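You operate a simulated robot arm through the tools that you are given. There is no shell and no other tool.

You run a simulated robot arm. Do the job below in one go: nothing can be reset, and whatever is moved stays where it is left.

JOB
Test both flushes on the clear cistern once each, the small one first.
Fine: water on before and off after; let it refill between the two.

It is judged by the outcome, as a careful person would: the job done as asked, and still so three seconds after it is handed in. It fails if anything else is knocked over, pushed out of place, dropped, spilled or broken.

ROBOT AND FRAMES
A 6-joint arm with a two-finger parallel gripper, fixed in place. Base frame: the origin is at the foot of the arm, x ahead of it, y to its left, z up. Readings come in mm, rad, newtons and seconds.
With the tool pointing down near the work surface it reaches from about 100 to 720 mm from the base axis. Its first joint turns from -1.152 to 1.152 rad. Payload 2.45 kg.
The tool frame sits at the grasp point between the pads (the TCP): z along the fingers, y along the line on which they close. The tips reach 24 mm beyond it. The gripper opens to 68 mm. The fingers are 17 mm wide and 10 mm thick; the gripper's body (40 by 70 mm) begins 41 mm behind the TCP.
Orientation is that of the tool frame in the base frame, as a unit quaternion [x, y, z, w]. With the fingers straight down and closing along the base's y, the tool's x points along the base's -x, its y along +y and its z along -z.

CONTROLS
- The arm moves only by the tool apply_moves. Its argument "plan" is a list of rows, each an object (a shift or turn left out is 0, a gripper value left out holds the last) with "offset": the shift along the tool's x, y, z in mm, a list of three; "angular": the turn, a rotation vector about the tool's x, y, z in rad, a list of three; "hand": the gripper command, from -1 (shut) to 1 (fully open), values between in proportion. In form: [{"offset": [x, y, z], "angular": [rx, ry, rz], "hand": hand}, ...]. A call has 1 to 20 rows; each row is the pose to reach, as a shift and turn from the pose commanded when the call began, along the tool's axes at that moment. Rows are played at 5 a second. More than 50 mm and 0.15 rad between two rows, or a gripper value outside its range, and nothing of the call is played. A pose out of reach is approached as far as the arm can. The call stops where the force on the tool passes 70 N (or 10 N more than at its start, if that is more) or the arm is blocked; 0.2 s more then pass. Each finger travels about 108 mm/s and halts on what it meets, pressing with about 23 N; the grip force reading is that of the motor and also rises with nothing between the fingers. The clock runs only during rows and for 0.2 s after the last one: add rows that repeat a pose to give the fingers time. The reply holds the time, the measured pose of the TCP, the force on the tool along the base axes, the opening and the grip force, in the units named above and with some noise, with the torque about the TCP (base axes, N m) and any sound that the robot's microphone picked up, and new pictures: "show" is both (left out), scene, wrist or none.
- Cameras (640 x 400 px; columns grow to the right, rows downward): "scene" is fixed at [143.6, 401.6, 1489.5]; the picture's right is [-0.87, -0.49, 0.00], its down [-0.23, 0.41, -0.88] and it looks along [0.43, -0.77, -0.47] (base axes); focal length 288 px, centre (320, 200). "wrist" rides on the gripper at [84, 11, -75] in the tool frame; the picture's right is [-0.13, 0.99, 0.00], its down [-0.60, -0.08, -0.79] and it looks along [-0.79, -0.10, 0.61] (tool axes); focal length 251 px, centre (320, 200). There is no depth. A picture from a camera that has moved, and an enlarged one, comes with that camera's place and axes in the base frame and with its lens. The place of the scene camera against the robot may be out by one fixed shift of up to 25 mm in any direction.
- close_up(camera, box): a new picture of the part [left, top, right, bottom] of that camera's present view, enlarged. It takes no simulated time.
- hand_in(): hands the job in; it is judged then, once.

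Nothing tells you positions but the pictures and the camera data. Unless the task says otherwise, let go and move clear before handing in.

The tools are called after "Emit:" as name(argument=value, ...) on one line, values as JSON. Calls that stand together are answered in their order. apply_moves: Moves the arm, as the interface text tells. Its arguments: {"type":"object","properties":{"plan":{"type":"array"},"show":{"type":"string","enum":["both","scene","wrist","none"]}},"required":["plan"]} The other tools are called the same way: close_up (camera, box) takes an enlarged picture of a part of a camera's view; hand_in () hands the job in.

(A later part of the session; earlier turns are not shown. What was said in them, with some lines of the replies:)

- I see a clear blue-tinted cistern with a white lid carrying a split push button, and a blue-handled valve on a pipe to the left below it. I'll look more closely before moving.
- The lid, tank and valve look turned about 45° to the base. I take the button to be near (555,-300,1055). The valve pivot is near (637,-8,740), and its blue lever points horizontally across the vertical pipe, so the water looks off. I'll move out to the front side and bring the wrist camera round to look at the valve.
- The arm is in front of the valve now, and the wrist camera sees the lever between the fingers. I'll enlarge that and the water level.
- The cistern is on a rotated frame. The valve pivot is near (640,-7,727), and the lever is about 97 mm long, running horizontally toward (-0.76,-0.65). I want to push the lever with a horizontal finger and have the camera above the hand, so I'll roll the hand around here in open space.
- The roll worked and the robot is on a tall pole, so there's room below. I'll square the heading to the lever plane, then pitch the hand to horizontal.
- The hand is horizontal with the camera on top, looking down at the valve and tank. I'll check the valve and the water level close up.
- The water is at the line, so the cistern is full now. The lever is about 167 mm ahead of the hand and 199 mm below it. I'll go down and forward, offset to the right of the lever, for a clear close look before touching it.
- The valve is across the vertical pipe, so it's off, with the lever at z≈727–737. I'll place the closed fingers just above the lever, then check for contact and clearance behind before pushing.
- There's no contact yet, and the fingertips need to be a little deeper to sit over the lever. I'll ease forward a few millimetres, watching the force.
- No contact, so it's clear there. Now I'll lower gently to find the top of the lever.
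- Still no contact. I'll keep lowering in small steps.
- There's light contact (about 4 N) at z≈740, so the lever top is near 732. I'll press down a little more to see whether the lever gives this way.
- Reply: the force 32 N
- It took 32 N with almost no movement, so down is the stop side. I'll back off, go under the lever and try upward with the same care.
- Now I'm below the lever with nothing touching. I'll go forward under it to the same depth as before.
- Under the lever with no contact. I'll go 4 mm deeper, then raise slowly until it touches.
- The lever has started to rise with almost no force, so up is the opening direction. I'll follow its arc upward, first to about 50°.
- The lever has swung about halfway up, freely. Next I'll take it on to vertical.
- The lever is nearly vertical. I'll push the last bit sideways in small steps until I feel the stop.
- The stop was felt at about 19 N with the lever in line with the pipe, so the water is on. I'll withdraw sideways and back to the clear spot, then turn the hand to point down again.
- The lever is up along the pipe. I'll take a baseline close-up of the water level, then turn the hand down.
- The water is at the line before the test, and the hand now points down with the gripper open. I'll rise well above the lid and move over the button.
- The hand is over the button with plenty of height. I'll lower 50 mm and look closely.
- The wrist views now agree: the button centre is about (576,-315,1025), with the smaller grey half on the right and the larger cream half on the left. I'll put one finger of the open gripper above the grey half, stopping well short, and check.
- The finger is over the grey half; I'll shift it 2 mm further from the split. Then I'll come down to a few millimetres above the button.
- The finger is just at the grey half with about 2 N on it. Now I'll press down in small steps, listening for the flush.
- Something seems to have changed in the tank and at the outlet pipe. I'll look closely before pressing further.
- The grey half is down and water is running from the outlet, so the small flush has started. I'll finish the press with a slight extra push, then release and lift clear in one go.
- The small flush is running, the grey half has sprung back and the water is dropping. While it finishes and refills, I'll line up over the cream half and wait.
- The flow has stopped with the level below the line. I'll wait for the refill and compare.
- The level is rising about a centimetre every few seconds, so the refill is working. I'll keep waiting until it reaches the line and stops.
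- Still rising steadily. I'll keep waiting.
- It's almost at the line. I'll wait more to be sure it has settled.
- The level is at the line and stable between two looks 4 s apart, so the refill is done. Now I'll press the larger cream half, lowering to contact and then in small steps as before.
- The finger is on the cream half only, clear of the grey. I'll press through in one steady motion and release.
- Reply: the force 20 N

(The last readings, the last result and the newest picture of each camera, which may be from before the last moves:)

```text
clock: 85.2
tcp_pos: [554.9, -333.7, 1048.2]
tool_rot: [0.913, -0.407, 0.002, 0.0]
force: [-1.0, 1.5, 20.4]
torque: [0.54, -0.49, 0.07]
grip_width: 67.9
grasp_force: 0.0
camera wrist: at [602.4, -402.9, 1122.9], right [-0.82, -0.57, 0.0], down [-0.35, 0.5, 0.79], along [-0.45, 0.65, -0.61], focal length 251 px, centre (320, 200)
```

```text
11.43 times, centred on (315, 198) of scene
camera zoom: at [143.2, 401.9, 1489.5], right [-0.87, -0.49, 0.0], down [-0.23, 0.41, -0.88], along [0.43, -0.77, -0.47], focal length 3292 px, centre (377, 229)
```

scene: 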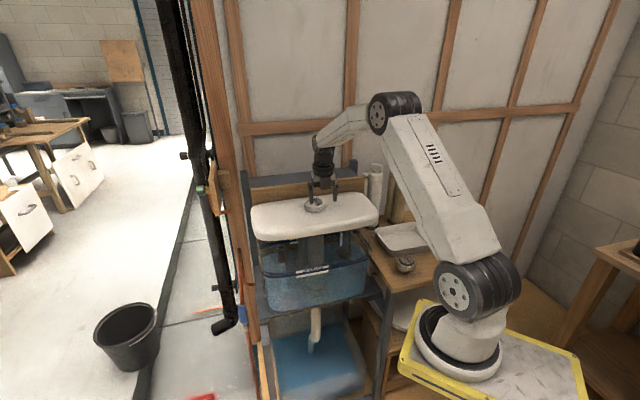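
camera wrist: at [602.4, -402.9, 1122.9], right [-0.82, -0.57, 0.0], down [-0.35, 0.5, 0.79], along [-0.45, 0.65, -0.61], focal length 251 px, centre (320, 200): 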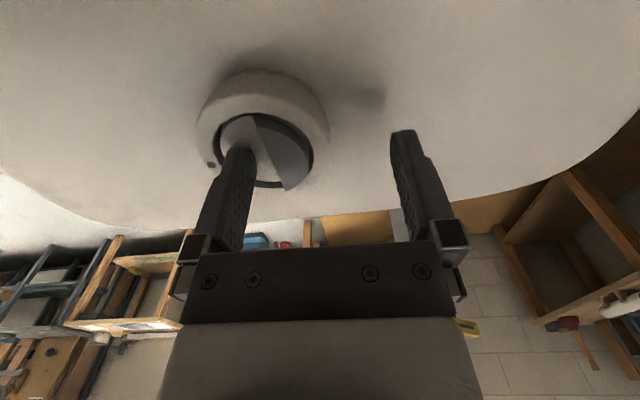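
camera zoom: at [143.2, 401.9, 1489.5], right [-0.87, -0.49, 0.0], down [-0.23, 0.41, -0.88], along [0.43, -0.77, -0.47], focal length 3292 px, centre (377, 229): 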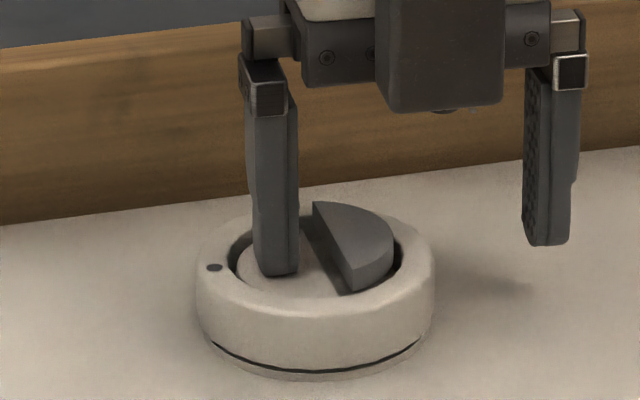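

The cream half is fully down and water is running from the outlet. I'll release straight up and let the full flush run.

Emit:
apply_moves(plan=[{"offset": [0, 0, 0]}, {"offset": [0, 0, -12]}, {"offset": [0, 0, -30]}, {"offset": [0, 0, -50]}, {"offset": [0, 0, -50]}, {"offset": [0, 0, -50]}, {"offset": [0, 0, -50]}, {"offset": [0, 0, -50]}], show="both")

Emit:
close_up(camera="scene", box=[240, 225, 400, 325])

Emit:
close_up(camera="scene", box=[260, 300, 370, 400])

Emit:
close_up(camera="scene", box=[290, 180, 340, 215])

```text
clock: 87.0
tcp_pos: [554.3, -332.5, 1096.9]
tool_rot: [0.913, -0.407, 0.0, 0.001]
force: [0.2, -1.5, -0.6]
torque: [0.0, 0.02, -0.01]
grip_width: 67.9
grasp_force: 0.0
camera wrist: at [601.6, -401.7, 1171.0], right [-0.82, -0.57, 0.0], down [-0.35, 0.5, 0.79], along [-0.45, 0.65, -0.61], focal length 251 px, centre (320, 200)
```

scene: 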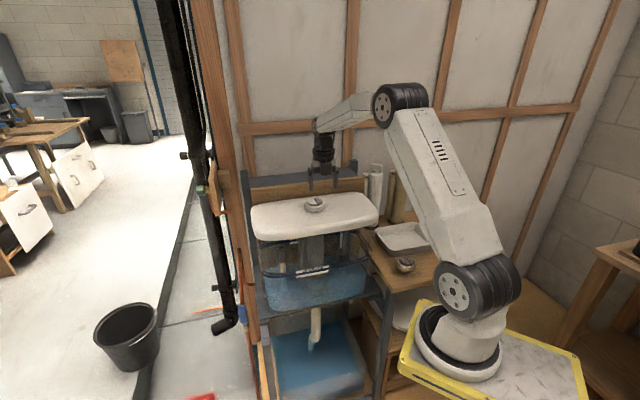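
wrist: 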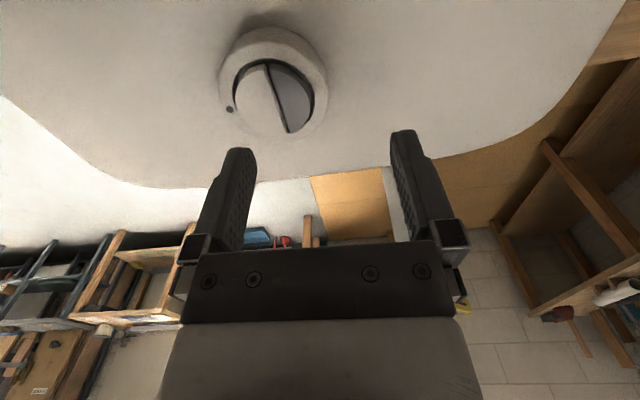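

```text
4.00 times, centred on (320, 275) of scene
camera zoom: at [143.6, 401.6, 1489.5], right [-0.87, -0.49, 0.0], down [-0.23, 0.41, -0.88], along [0.43, -0.77, -0.47], focal length 1152 px, centre (320, -100)
```

zoom: 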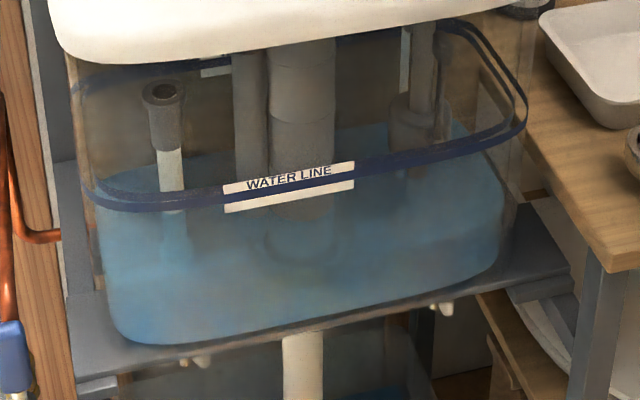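

```text
4.00 times, centred on (315, 350) of scene
camera zoom: at [143.6, 401.6, 1489.5], right [-0.87, -0.49, 0.0], down [-0.23, 0.41, -0.88], along [0.43, -0.77, -0.47], focal length 1152 px, centre (340, -400)
```

zoom: 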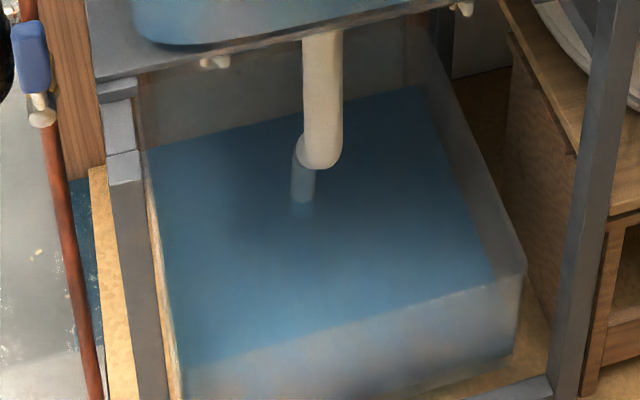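

```text
11.43 times, centred on (315, 198) of scene
camera zoom: at [143.6, 401.6, 1489.5], right [-0.87, -0.49, 0.0], down [-0.23, 0.41, -0.88], along [0.43, -0.77, -0.47], focal length 3292 px, centre (377, 229)
```

zoom: 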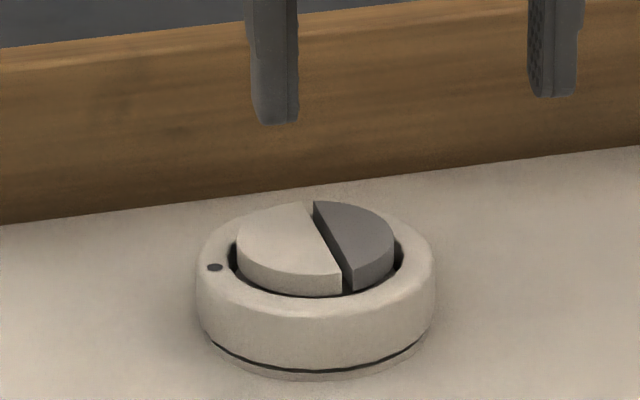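

The full flush is running and both halves are back up. I'll rise over the lid and return to the clear spot by the valve, closing the gripper on the way.

Emit:
apply_moves(plan=[{"offset": [0, 0, -45]}, {"offset": [0, 0, -90]}, {"offset": [0, 0, -103]}, {"offset": [-40, -23.3, -103]}, {"offset": [-80, -46.7, -103]}, {"offset": [-119, -70, -103]}, {"offset": [-159, -93, -103]}, {"offset": [-198, -116.7, -103]}, {"offset": [-238, -140, -103]}, {"offset": [-278, -163, -103]}, {"offset": [-317, -186.7, -103]}, {"offset": [-357, -210, -103]}, {"offset": [-357, -210, -58], "hand": -1}, {"offset": [-357, -210, -13]}, {"offset": [-357, -210, 32]}, {"offset": [-357, -210, 77]}, {"offset": [-357, -210, 122]}, {"offset": [-357, -210, 170]}], show="both")

Emit:
close_up(camera="scene", box=[240, 225, 400, 325])

Emit:
close_up(camera="scene", box=[260, 300, 370, 400])

```text
clock: 90.8
tcp_pos: [470.7, 73.9, 927.0]
tool_rot: [0.913, -0.407, 0.0, 0.0]
force: [-0.2, 0.8, -0.6]
torque: [0.03, -0.04, 0.0]
grip_width: 0.0
grasp_force: 23.2
camera wrist: at [518.0, 4.2, 1001.8], right [-0.82, -0.57, 0.0], down [-0.34, 0.5, 0.79], along [-0.45, 0.65, -0.61], focal length 251 px, centre (320, 200)
```

scene: 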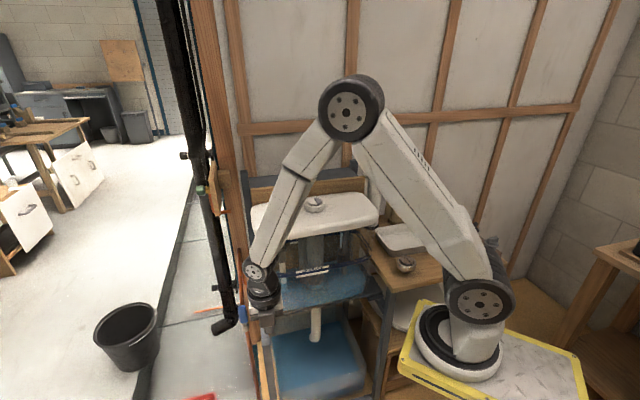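
wrist: 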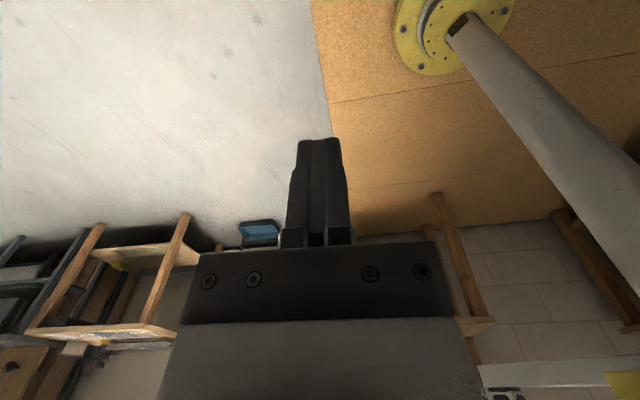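

```text
4.00 times, centred on (320, 275) of scene
camera zoom: at [143.6, 401.6, 1489.5], right [-0.87, -0.49, 0.0], down [-0.23, 0.41, -0.88], along [0.43, -0.77, -0.47], focal length 1152 px, centre (320, -100)
```

zoom: 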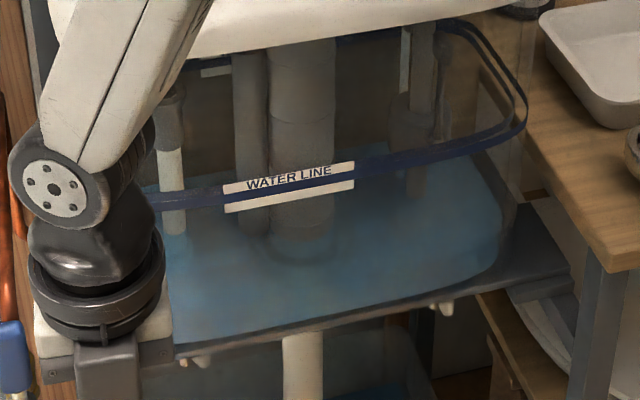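

```text
4.00 times, centred on (315, 350) of scene
camera zoom: at [143.6, 401.6, 1489.5], right [-0.87, -0.49, 0.0], down [-0.23, 0.41, -0.88], along [0.43, -0.77, -0.47], focal length 1152 px, centre (340, -400)
```

zoom: 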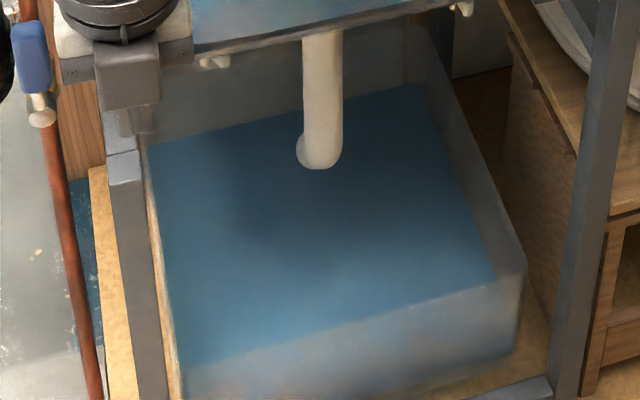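

The full flush has finished and the outflow has stopped. Now I'll shut the water: hand horizontal again, then to the left of the raised lever.

Emit:
apply_moves(plan=[{"angular": [0, 0.143, 0]}, {"angular": [0, 0.286, 0]}, {"angular": [0, 0.429, 0]}, {"angular": [0, 0.571, 0]}, {"angular": [0, 0.714, 0]}, {"angular": [0, 0.857, 0]}, {"angular": [0, 1.0, 0]}, {"angular": [0, 1.142, 0]}, {"angular": [0, 1.285, 0]}, {"angular": [0, 1.428, 0]}, {"angular": [0, 1.5708, 0]}], show="wrist")

Emit:
apply_moves(plan=[{"offset": [-30, -25, 10]}, {"offset": [-60, -50, 25]}, {"offset": [-90, -75, 45]}, {"offset": [-115, -95, 65]}, {"offset": [-143, -102, 86]}], show="both")

```text
clock: 93.2
tcp_pos: [471.3, 73.8, 927.1]
tool_rot: [0.645, -0.287, 0.647, 0.288]
force: [-0.6, -0.9, 0.7]
torque: [-0.02, 0.0, 0.0]
grip_width: 0.0
grasp_force: 23.1
camera wrist: at [413.3, 122.0, 1009.6], right [-0.74, -0.66, -0.13], down [-0.47, 0.64, -0.61], along [0.49, -0.39, -0.78], focal length 251 px, centre (320, 200)
```

wrist: 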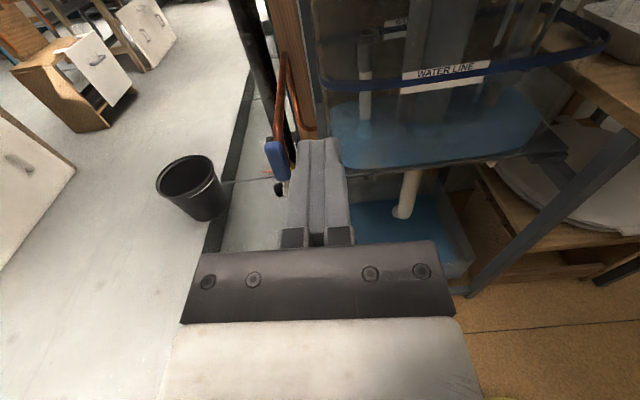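

```text
clock: 94.4
tcp_pos: [606.6, 77.3, 784.1]
tool_rot: [0.646, -0.288, 0.646, 0.287]
force: [-0.1, -0.1, -0.6]
torque: [0.0, 0.01, 0.03]
grip_width: 0.0
grasp_force: 23.1
camera wrist: at [548.1, 125.8, 868.1], right [-0.74, -0.66, -0.13], down [-0.47, 0.64, -0.6], along [0.48, -0.38, -0.79], focal length 251 px, centre (320, 200)
```

scene: 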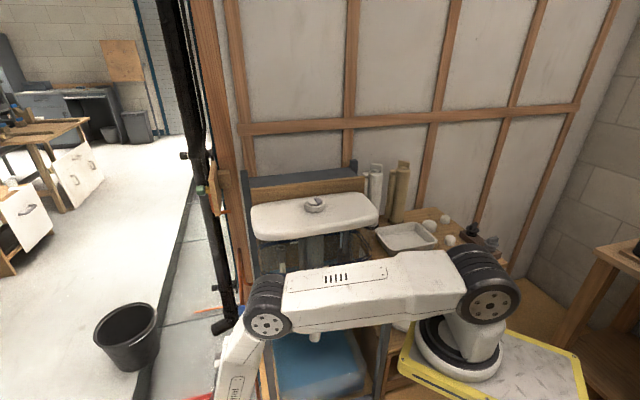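
wrist: 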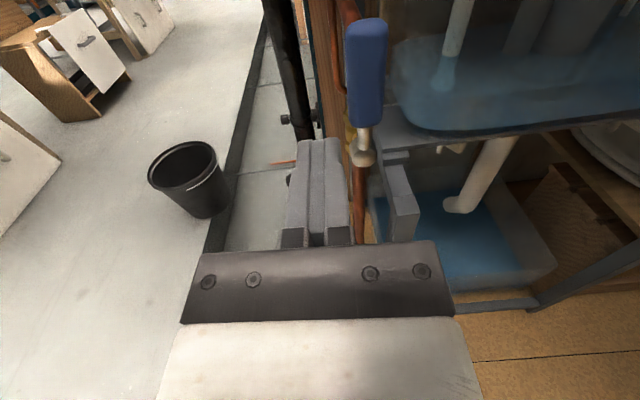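

The raised lever stands to the right of the fingers. I'll go forward beside it.

Emit:
apply_moves(plan=[{"offset": [0, 0, 20]}, {"offset": [0, 0, 40]}, {"offset": [0, 0, 52]}, {"offset": [0, 0, 59]}], show="wrist")

```text
clock: 95.4
tcp_pos: [644.7, 31.6, 782.2]
tool_rot: [0.646, -0.288, 0.646, 0.287]
force: [0.6, 0.0, 0.1]
torque: [0.0, 0.04, 0.0]
grip_width: 0.0
grasp_force: 23.5
camera wrist: at [586.6, 81.1, 866.7], right [-0.74, -0.66, -0.13], down [-0.47, 0.64, -0.6], along [0.48, -0.38, -0.79], focal length 251 px, centre (320, 200)
```

wrist: 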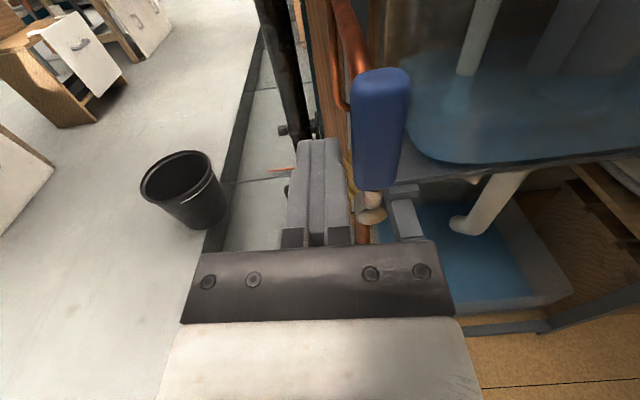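

No contact, and I'm in position at the lever's left. I'll push it right along its arc, first to about 40°.

Emit:
apply_moves(plan=[{"offset": [2, 6, 0]}, {"offset": [3, 12, 0]}, {"offset": [4.6, 21.4, 0]}, {"offset": [5.7, 31.5, 0]}, {"offset": [5, 42, 0]}, {"offset": [2.2, 52.6, 0]}], show="wrist")

```text
clock: 96.8
tcp_pos: [606.0, -2.0, 785.7]
tool_rot: [0.646, -0.287, 0.646, 0.289]
force: [0.1, -0.5, 0.5]
torque: [-0.01, 0.0, 0.03]
grip_width: 0.4
grasp_force: 22.9
camera wrist: at [547.8, 46.6, 868.9], right [-0.74, -0.66, -0.13], down [-0.47, 0.64, -0.6], along [0.48, -0.38, -0.79], focal length 251 px, centre (320, 200)
```

wrist: 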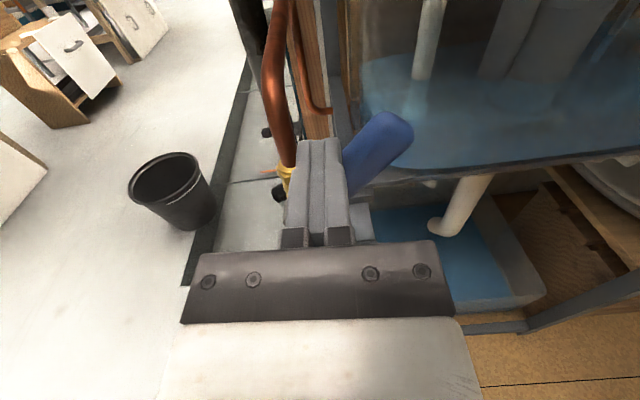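

It's moving freely. Next I'll carry it on down toward horizontal.

Emit:
apply_moves(plan=[{"offset": [-4.8, 10.3, 0]}, {"offset": [-11.7, 19.7, 0]}, {"offset": [-20.5, 27.8, 0]}, {"offset": [-31, 34.2, 0]}, {"offset": [-37, 37, 0]}, {"offset": [-37, 37, 0]}], show="wrist")

```text
clock: 98.2
tcp_pos: [578.5, -27.8, 749.5]
tool_rot: [0.646, -0.288, 0.646, 0.288]
force: [-0.1, 0.8, -0.4]
torque: [0.0, 0.01, -0.02]
grip_width: 0.0
grasp_force: 22.7
camera wrist: at [519.6, 21.7, 832.3], right [-0.74, -0.66, -0.13], down [-0.47, 0.64, -0.6], along [0.48, -0.38, -0.79], focal length 251 px, centre (320, 200)
```

wrist: 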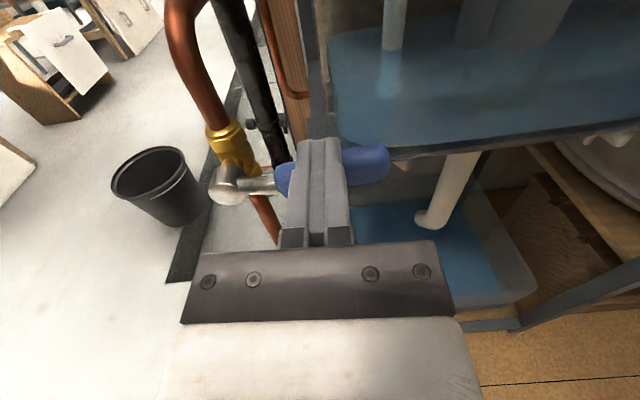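

Nearly horizontal now. I'll go down the last few millimetres until the stop is felt.

Emit:
apply_moves(plan=[{"offset": [-3, 0, 0]}, {"offset": [-6, 0, 0]}, {"offset": [-9, 0, 0]}, {"offset": [-9, 0, 0]}], show="wrist")

```text
clock: 99.2
tcp_pos: [576.6, -27.5, 740.1]
tool_rot: [0.645, -0.287, 0.647, 0.287]
force: [-2.5, 1.8, 10.3]
torque: [-0.08, -0.14, -0.07]
grip_width: 0.1
grasp_force: 24.1
camera wrist: at [519.5, 22.1, 823.6], right [-0.74, -0.66, -0.13], down [-0.47, 0.64, -0.61], along [0.49, -0.39, -0.78], focal length 251 px, centre (320, 200)
```

wrist: 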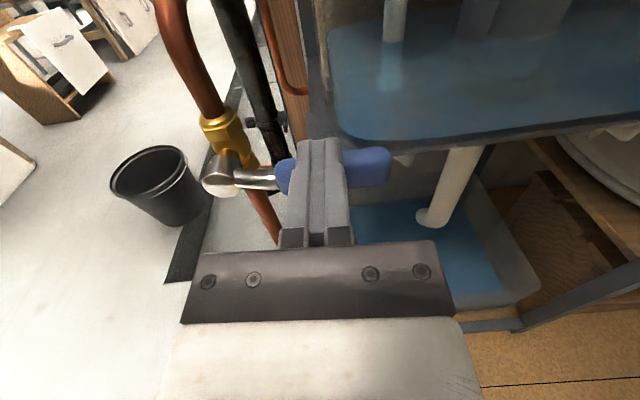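

The stop is felt at the same height as the original closed position (10 N). I'll give one more gentle firming push, then back off and withdraw.

Emit:
apply_moves(plan=[{"offset": [-1, 0, 0]}, {"offset": [-2, 0, 0]}, {"offset": [-2, 0, 0]}], show="none")

Emit:
apply_moves(plan=[{"offset": [8, 0, 0]}, {"offset": [25, 0, 0]}, {"offset": [30, 0, -30]}, {"offset": [35, 10, -65]}, {"offset": [60, 25, -95]}, {"offset": [90, 35, -120]}, {"offset": [125, 42, -140]}, {"offset": [160, 48, -150]}, {"offset": [188, 50, -150]}], show="both")

Emit:
close_up(camera="wrist", box=[230, 110, 370, 220])

Emit:
close_up(camera="wrist", box=[300, 0, 640, 212])

```text
clock: 100.0
tcp_pos: [577.7, -27.0, 738.6]
tool_rot: [0.642, -0.289, 0.649, 0.289]
force: [-1.0, -2.8, 27.1]
torque: [-0.32, -0.35, -0.3]
grip_width: 0.1
grasp_force: 23.1
```

```text
clock: 102.0
tcp_pos: [440.3, 51.9, 924.5]
tool_rot: [0.646, -0.288, 0.646, 0.287]
force: [-0.5, -0.6, 0.0]
torque: [0.02, 0.02, 0.0]
grip_width: 0.0
grasp_force: 22.7
camera wrist: at [382.0, 100.6, 1008.5], right [-0.74, -0.66, -0.13], down [-0.47, 0.64, -0.6], along [0.48, -0.38, -0.79], focal length 251 px, centre (320, 200)
```

scene: 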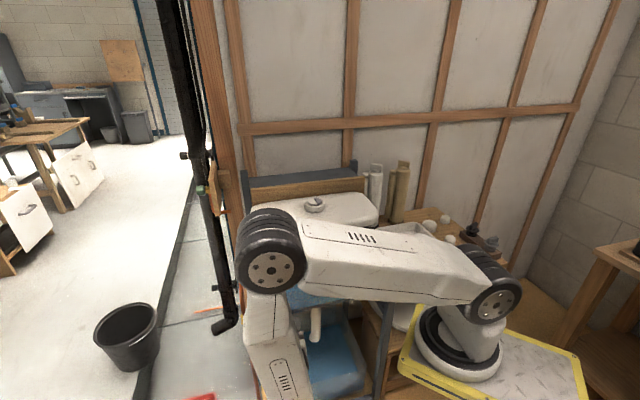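
wrist: 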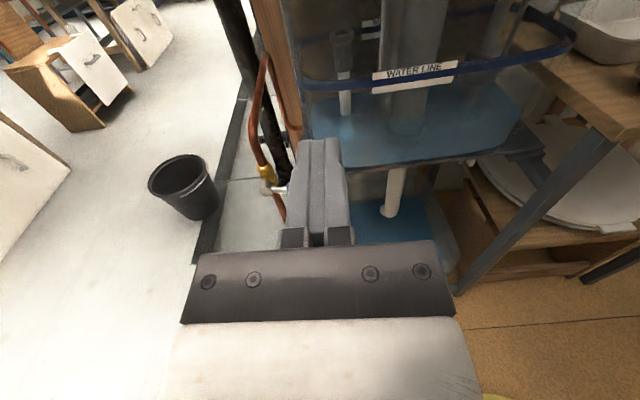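

```text
3.64 times, centred on (300, 165) of wrist
camera zoom: at [382.0, 100.6, 1008.5], right [-0.74, -0.66, -0.13], down [-0.47, 0.64, -0.6], along [0.48, -0.38, -0.79], focal length 914 px, centre (393, 327)
```

zoom: 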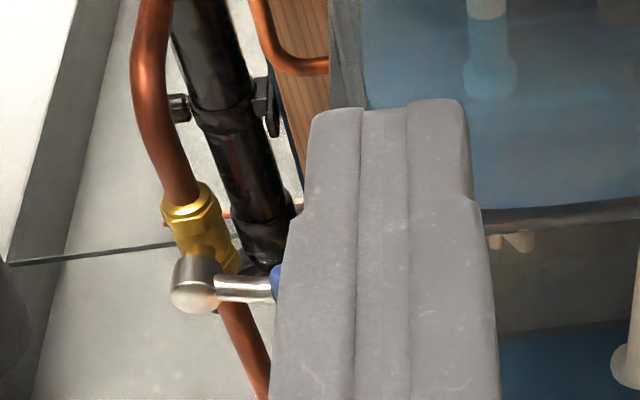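

```text
1.88 times, centred on (470, 106) of wrist
camera zoom: at [382.0, 100.6, 1008.5], right [-0.74, -0.66, -0.13], down [-0.47, 0.64, -0.6], along [0.48, -0.38, -0.79], focal length 473 px, centre (38, 377)
```

zoom: 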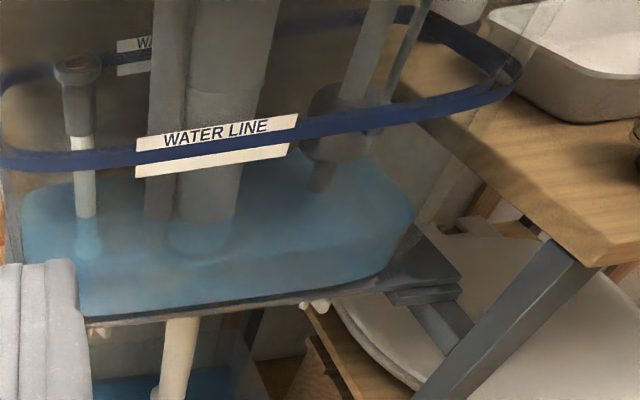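

The lever is back across the pipe (off). I'll turn the hand down again to get clear, then confirm the level isn't rising any more.

Emit:
apply_moves(plan=[{"angular": [0, -0.143, 0]}, {"angular": [0, -0.286, 0]}, {"angular": [0, -0.429, 0]}, {"angular": [0, -0.571, 0]}, {"angular": [0, -0.714, 0]}, {"angular": [0, -0.857, 0]}, {"angular": [0, -1.0, 0]}, {"angular": [0, -1.142, 0]}, {"angular": [0, -1.285, 0]}, {"angular": [0, -1.428, 0]}, {"angular": [0, -1.5708, 0]}], show="none")

Emit:
apply_moves(plan=[{"offset": [0, 0, -45], "hand": 0.5}, {"offset": [-5, 0, -90]}, {"offset": [-10, 0, -135]}, {"offset": [-15, 0, -180]}, {"offset": [-20, 0, -225]}, {"offset": [-25, 0, -270]}, {"offset": [-30, 0, -315]}, {"offset": [-35, 0, -360]}], show="both")

Emit:
close_up(camera="scene", box=[255, 235, 385, 320])

Emit:
close_up(camera="scene", box=[180, 270, 340, 400])

```text
clock: 104.4
tcp_pos: [441.6, 49.4, 926.1]
tool_rot: [0.914, -0.405, 0.003, 0.002]
force: [-0.1, 1.2, 0.3]
torque: [-0.07, -0.04, -0.02]
grip_width: 0.1
grasp_force: 22.9
```

```text
clock: 106.2
tcp_pos: [418.6, 76.1, 1287.1]
tool_rot: [0.913, -0.407, 0.001, 0.0]
force: [0.4, -0.3, -0.6]
torque: [0.0, 0.01, 0.0]
grip_width: 51.1
grasp_force: 0.0
camera wrist: at [466.0, 6.3, 1362.6], right [-0.82, -0.57, 0.0], down [-0.34, 0.5, 0.79], along [-0.45, 0.65, -0.61], focal length 251 px, centre (320, 200)
```

scene: 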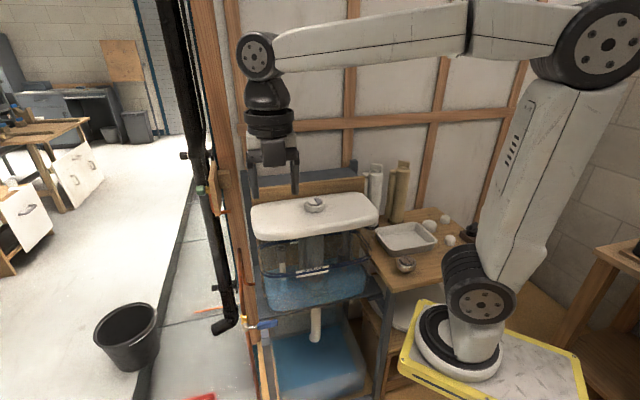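
wrist: 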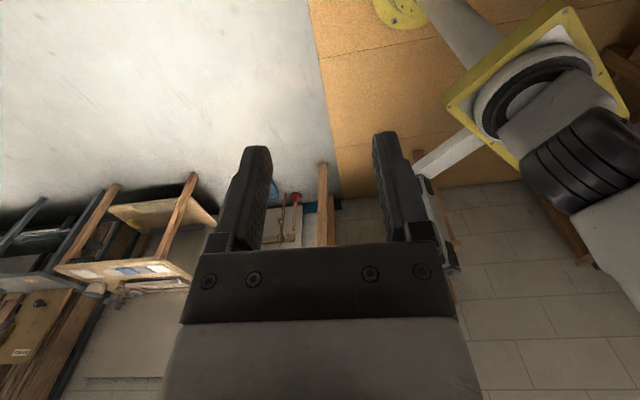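

```text
4.71 times, centred on (320, 278) of scene
camera zoom: at [143.6, 401.6, 1489.5], right [-0.87, -0.49, 0.0], down [-0.23, 0.41, -0.88], along [0.43, -0.77, -0.47], focal length 1356 px, centre (320, -165)
```

zoom: 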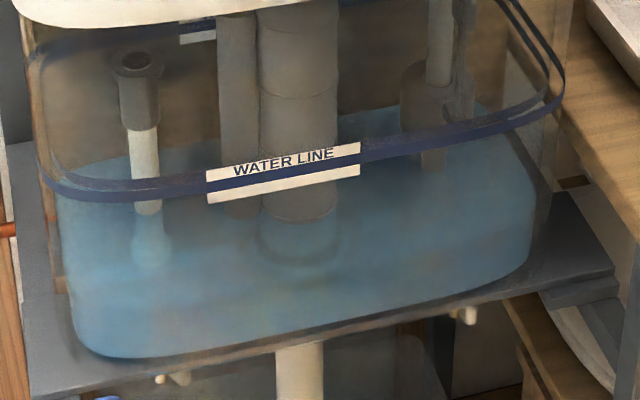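

```text
3.08 times, centred on (260, 335) of scene
camera zoom: at [143.6, 401.6, 1489.5], right [-0.87, -0.49, 0.0], down [-0.23, 0.41, -0.88], along [0.43, -0.77, -0.47], focal length 886 px, centre (505, -215)
```

zoom: 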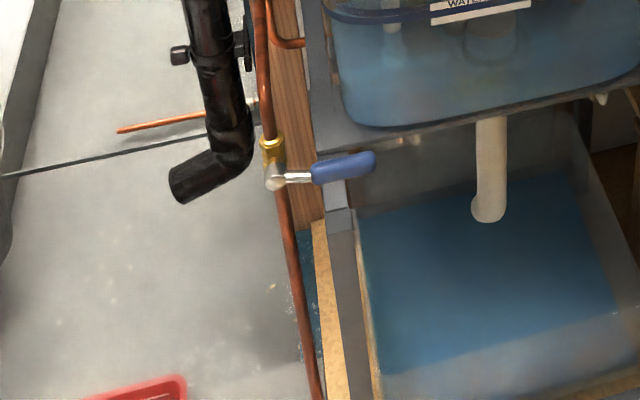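

The lever looks exactly as it did at the start, and everything else is in place. I'll wait a few seconds and compare the level to confirm the supply is off.

Emit:
apply_moves(plan=[{"offset": [0, 0, 0]}, {"offset": [0, 0, 0]}, {"offset": [0, 0, 0]}, {"offset": [0, 0, 0]}, {"offset": [0, 0, 0]}, {"offset": [0, 0, 0]}, {"offset": [0, 0, 0]}, {"offset": [0, 0, 0]}, {"offset": [0, 0, 0]}, {"offset": [0, 0, 0]}, {"offset": [0, 0, 0]}, {"offset": [0, 0, 0]}, {"offset": [0, 0, 0]}, {"offset": [0, 0, 0]}, {"offset": [0, 0, 0]}, {"offset": [0, 0, 0]}, {"offset": [0, 0, 0]}, {"offset": [0, 0, 0]}, {"offset": [0, 0, 0]}, {"offset": [0, 0, 0]}], show="none")

Emit:
apply_moves(plan=[{"offset": [0, 0, 0]}, {"offset": [0, 0, 0]}, {"offset": [0, 0, 0]}, {"offset": [0, 0, 0]}, {"offset": [0, 0, 0]}, {"offset": [0, 0, 0]}, {"offset": [0, 0, 0]}, {"offset": [0, 0, 0]}, {"offset": [0, 0, 0]}, {"offset": [0, 0, 0]}, {"offset": [0, 0, 0]}, {"offset": [0, 0, 0]}, {"offset": [0, 0, 0]}, {"offset": [0, 0, 0]}, {"offset": [0, 0, 0]}, {"offset": [0, 0, 0]}, {"offset": [0, 0, 0]}, {"offset": [0, 0, 0]}, {"offset": [0, 0, 0]}, {"offset": [0, 0, 0]}], show="none")

Emit:
close_up(camera="scene", box=[255, 235, 385, 320])

Emit:
close_up(camera="scene", box=[220, 160, 400, 272])

```text
clock: 110.4
tcp_pos: [419.3, 74.4, 1287.3]
tool_rot: [0.914, -0.407, 0.0, 0.0]
force: [0.3, 0.7, -1.3]
torque: [-0.02, 0.02, -0.01]
grip_width: 51.1
grasp_force: 0.0
```

```text
clock: 114.6
tcp_pos: [419.1, 75.8, 1287.0]
tool_rot: [0.913, -0.408, 0.0, 0.0]
force: [0.2, 0.6, -0.6]
torque: [-0.02, -0.01, 0.02]
grip_width: 50.9
grasp_force: 0.0
```

```text
4.71 times, centred on (320, 278) of scene
camera zoom: at [143.6, 401.6, 1489.5], right [-0.87, -0.49, 0.0], down [-0.23, 0.41, -0.88], along [0.43, -0.77, -0.47], focal length 1356 px, centre (320, -165)
```

zoom: 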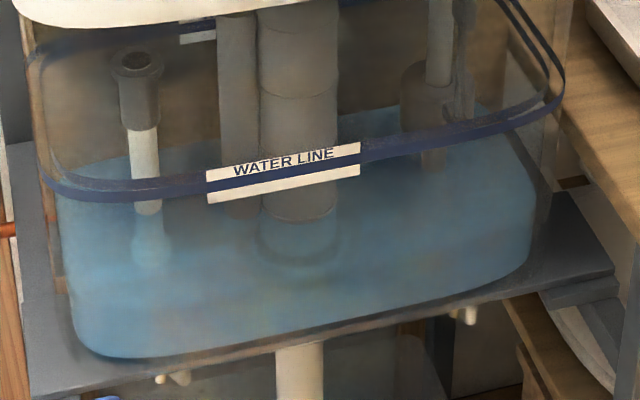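

```text
3.56 times, centred on (310, 216) of scene
camera zoom: at [143.6, 401.6, 1489.5], right [-0.87, -0.49, 0.0], down [-0.23, 0.41, -0.88], along [0.43, -0.77, -0.47], focal length 1024 px, centre (356, 143)
```

zoom: 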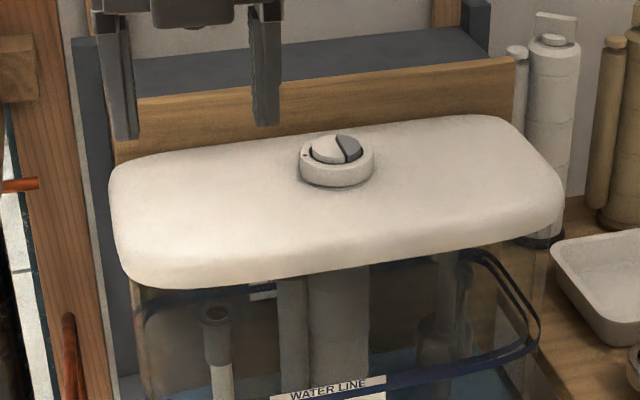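

The level hasn't moved in 8 s, so the supply is off. Both button halves are up, the lid and everything else are where they were, and the arm is clear, so I'm handing in.

Emit:
hand_in()

```text
The job is handed in.
```

Both flushes on the clear cistern work. I tested each one once, the small one first, and handed the job in.

- **Water on:** I swung the blue lever up in line with the pipe until it met its stop. The cistern was already full to the water line.
- **Small flush (grey half):** Water ran from the outlet and then stopped by itself, and the button sprang back. The cistern took about 40 seconds to refill to the line, and I waited until the level was steady.
- **Full flush (cream half):** It ran and stopped by itself, draining the cistern further than the small flush did. The button sprang back.
- **Water off:** I pushed the lever back across the pipe to its stop. The water level did not change over the next 8 seconds.

The cistern is now only part full, because I shut the water off after the second flush without letting it refill. Nothing else was moved or spilled, and the arm is clear.
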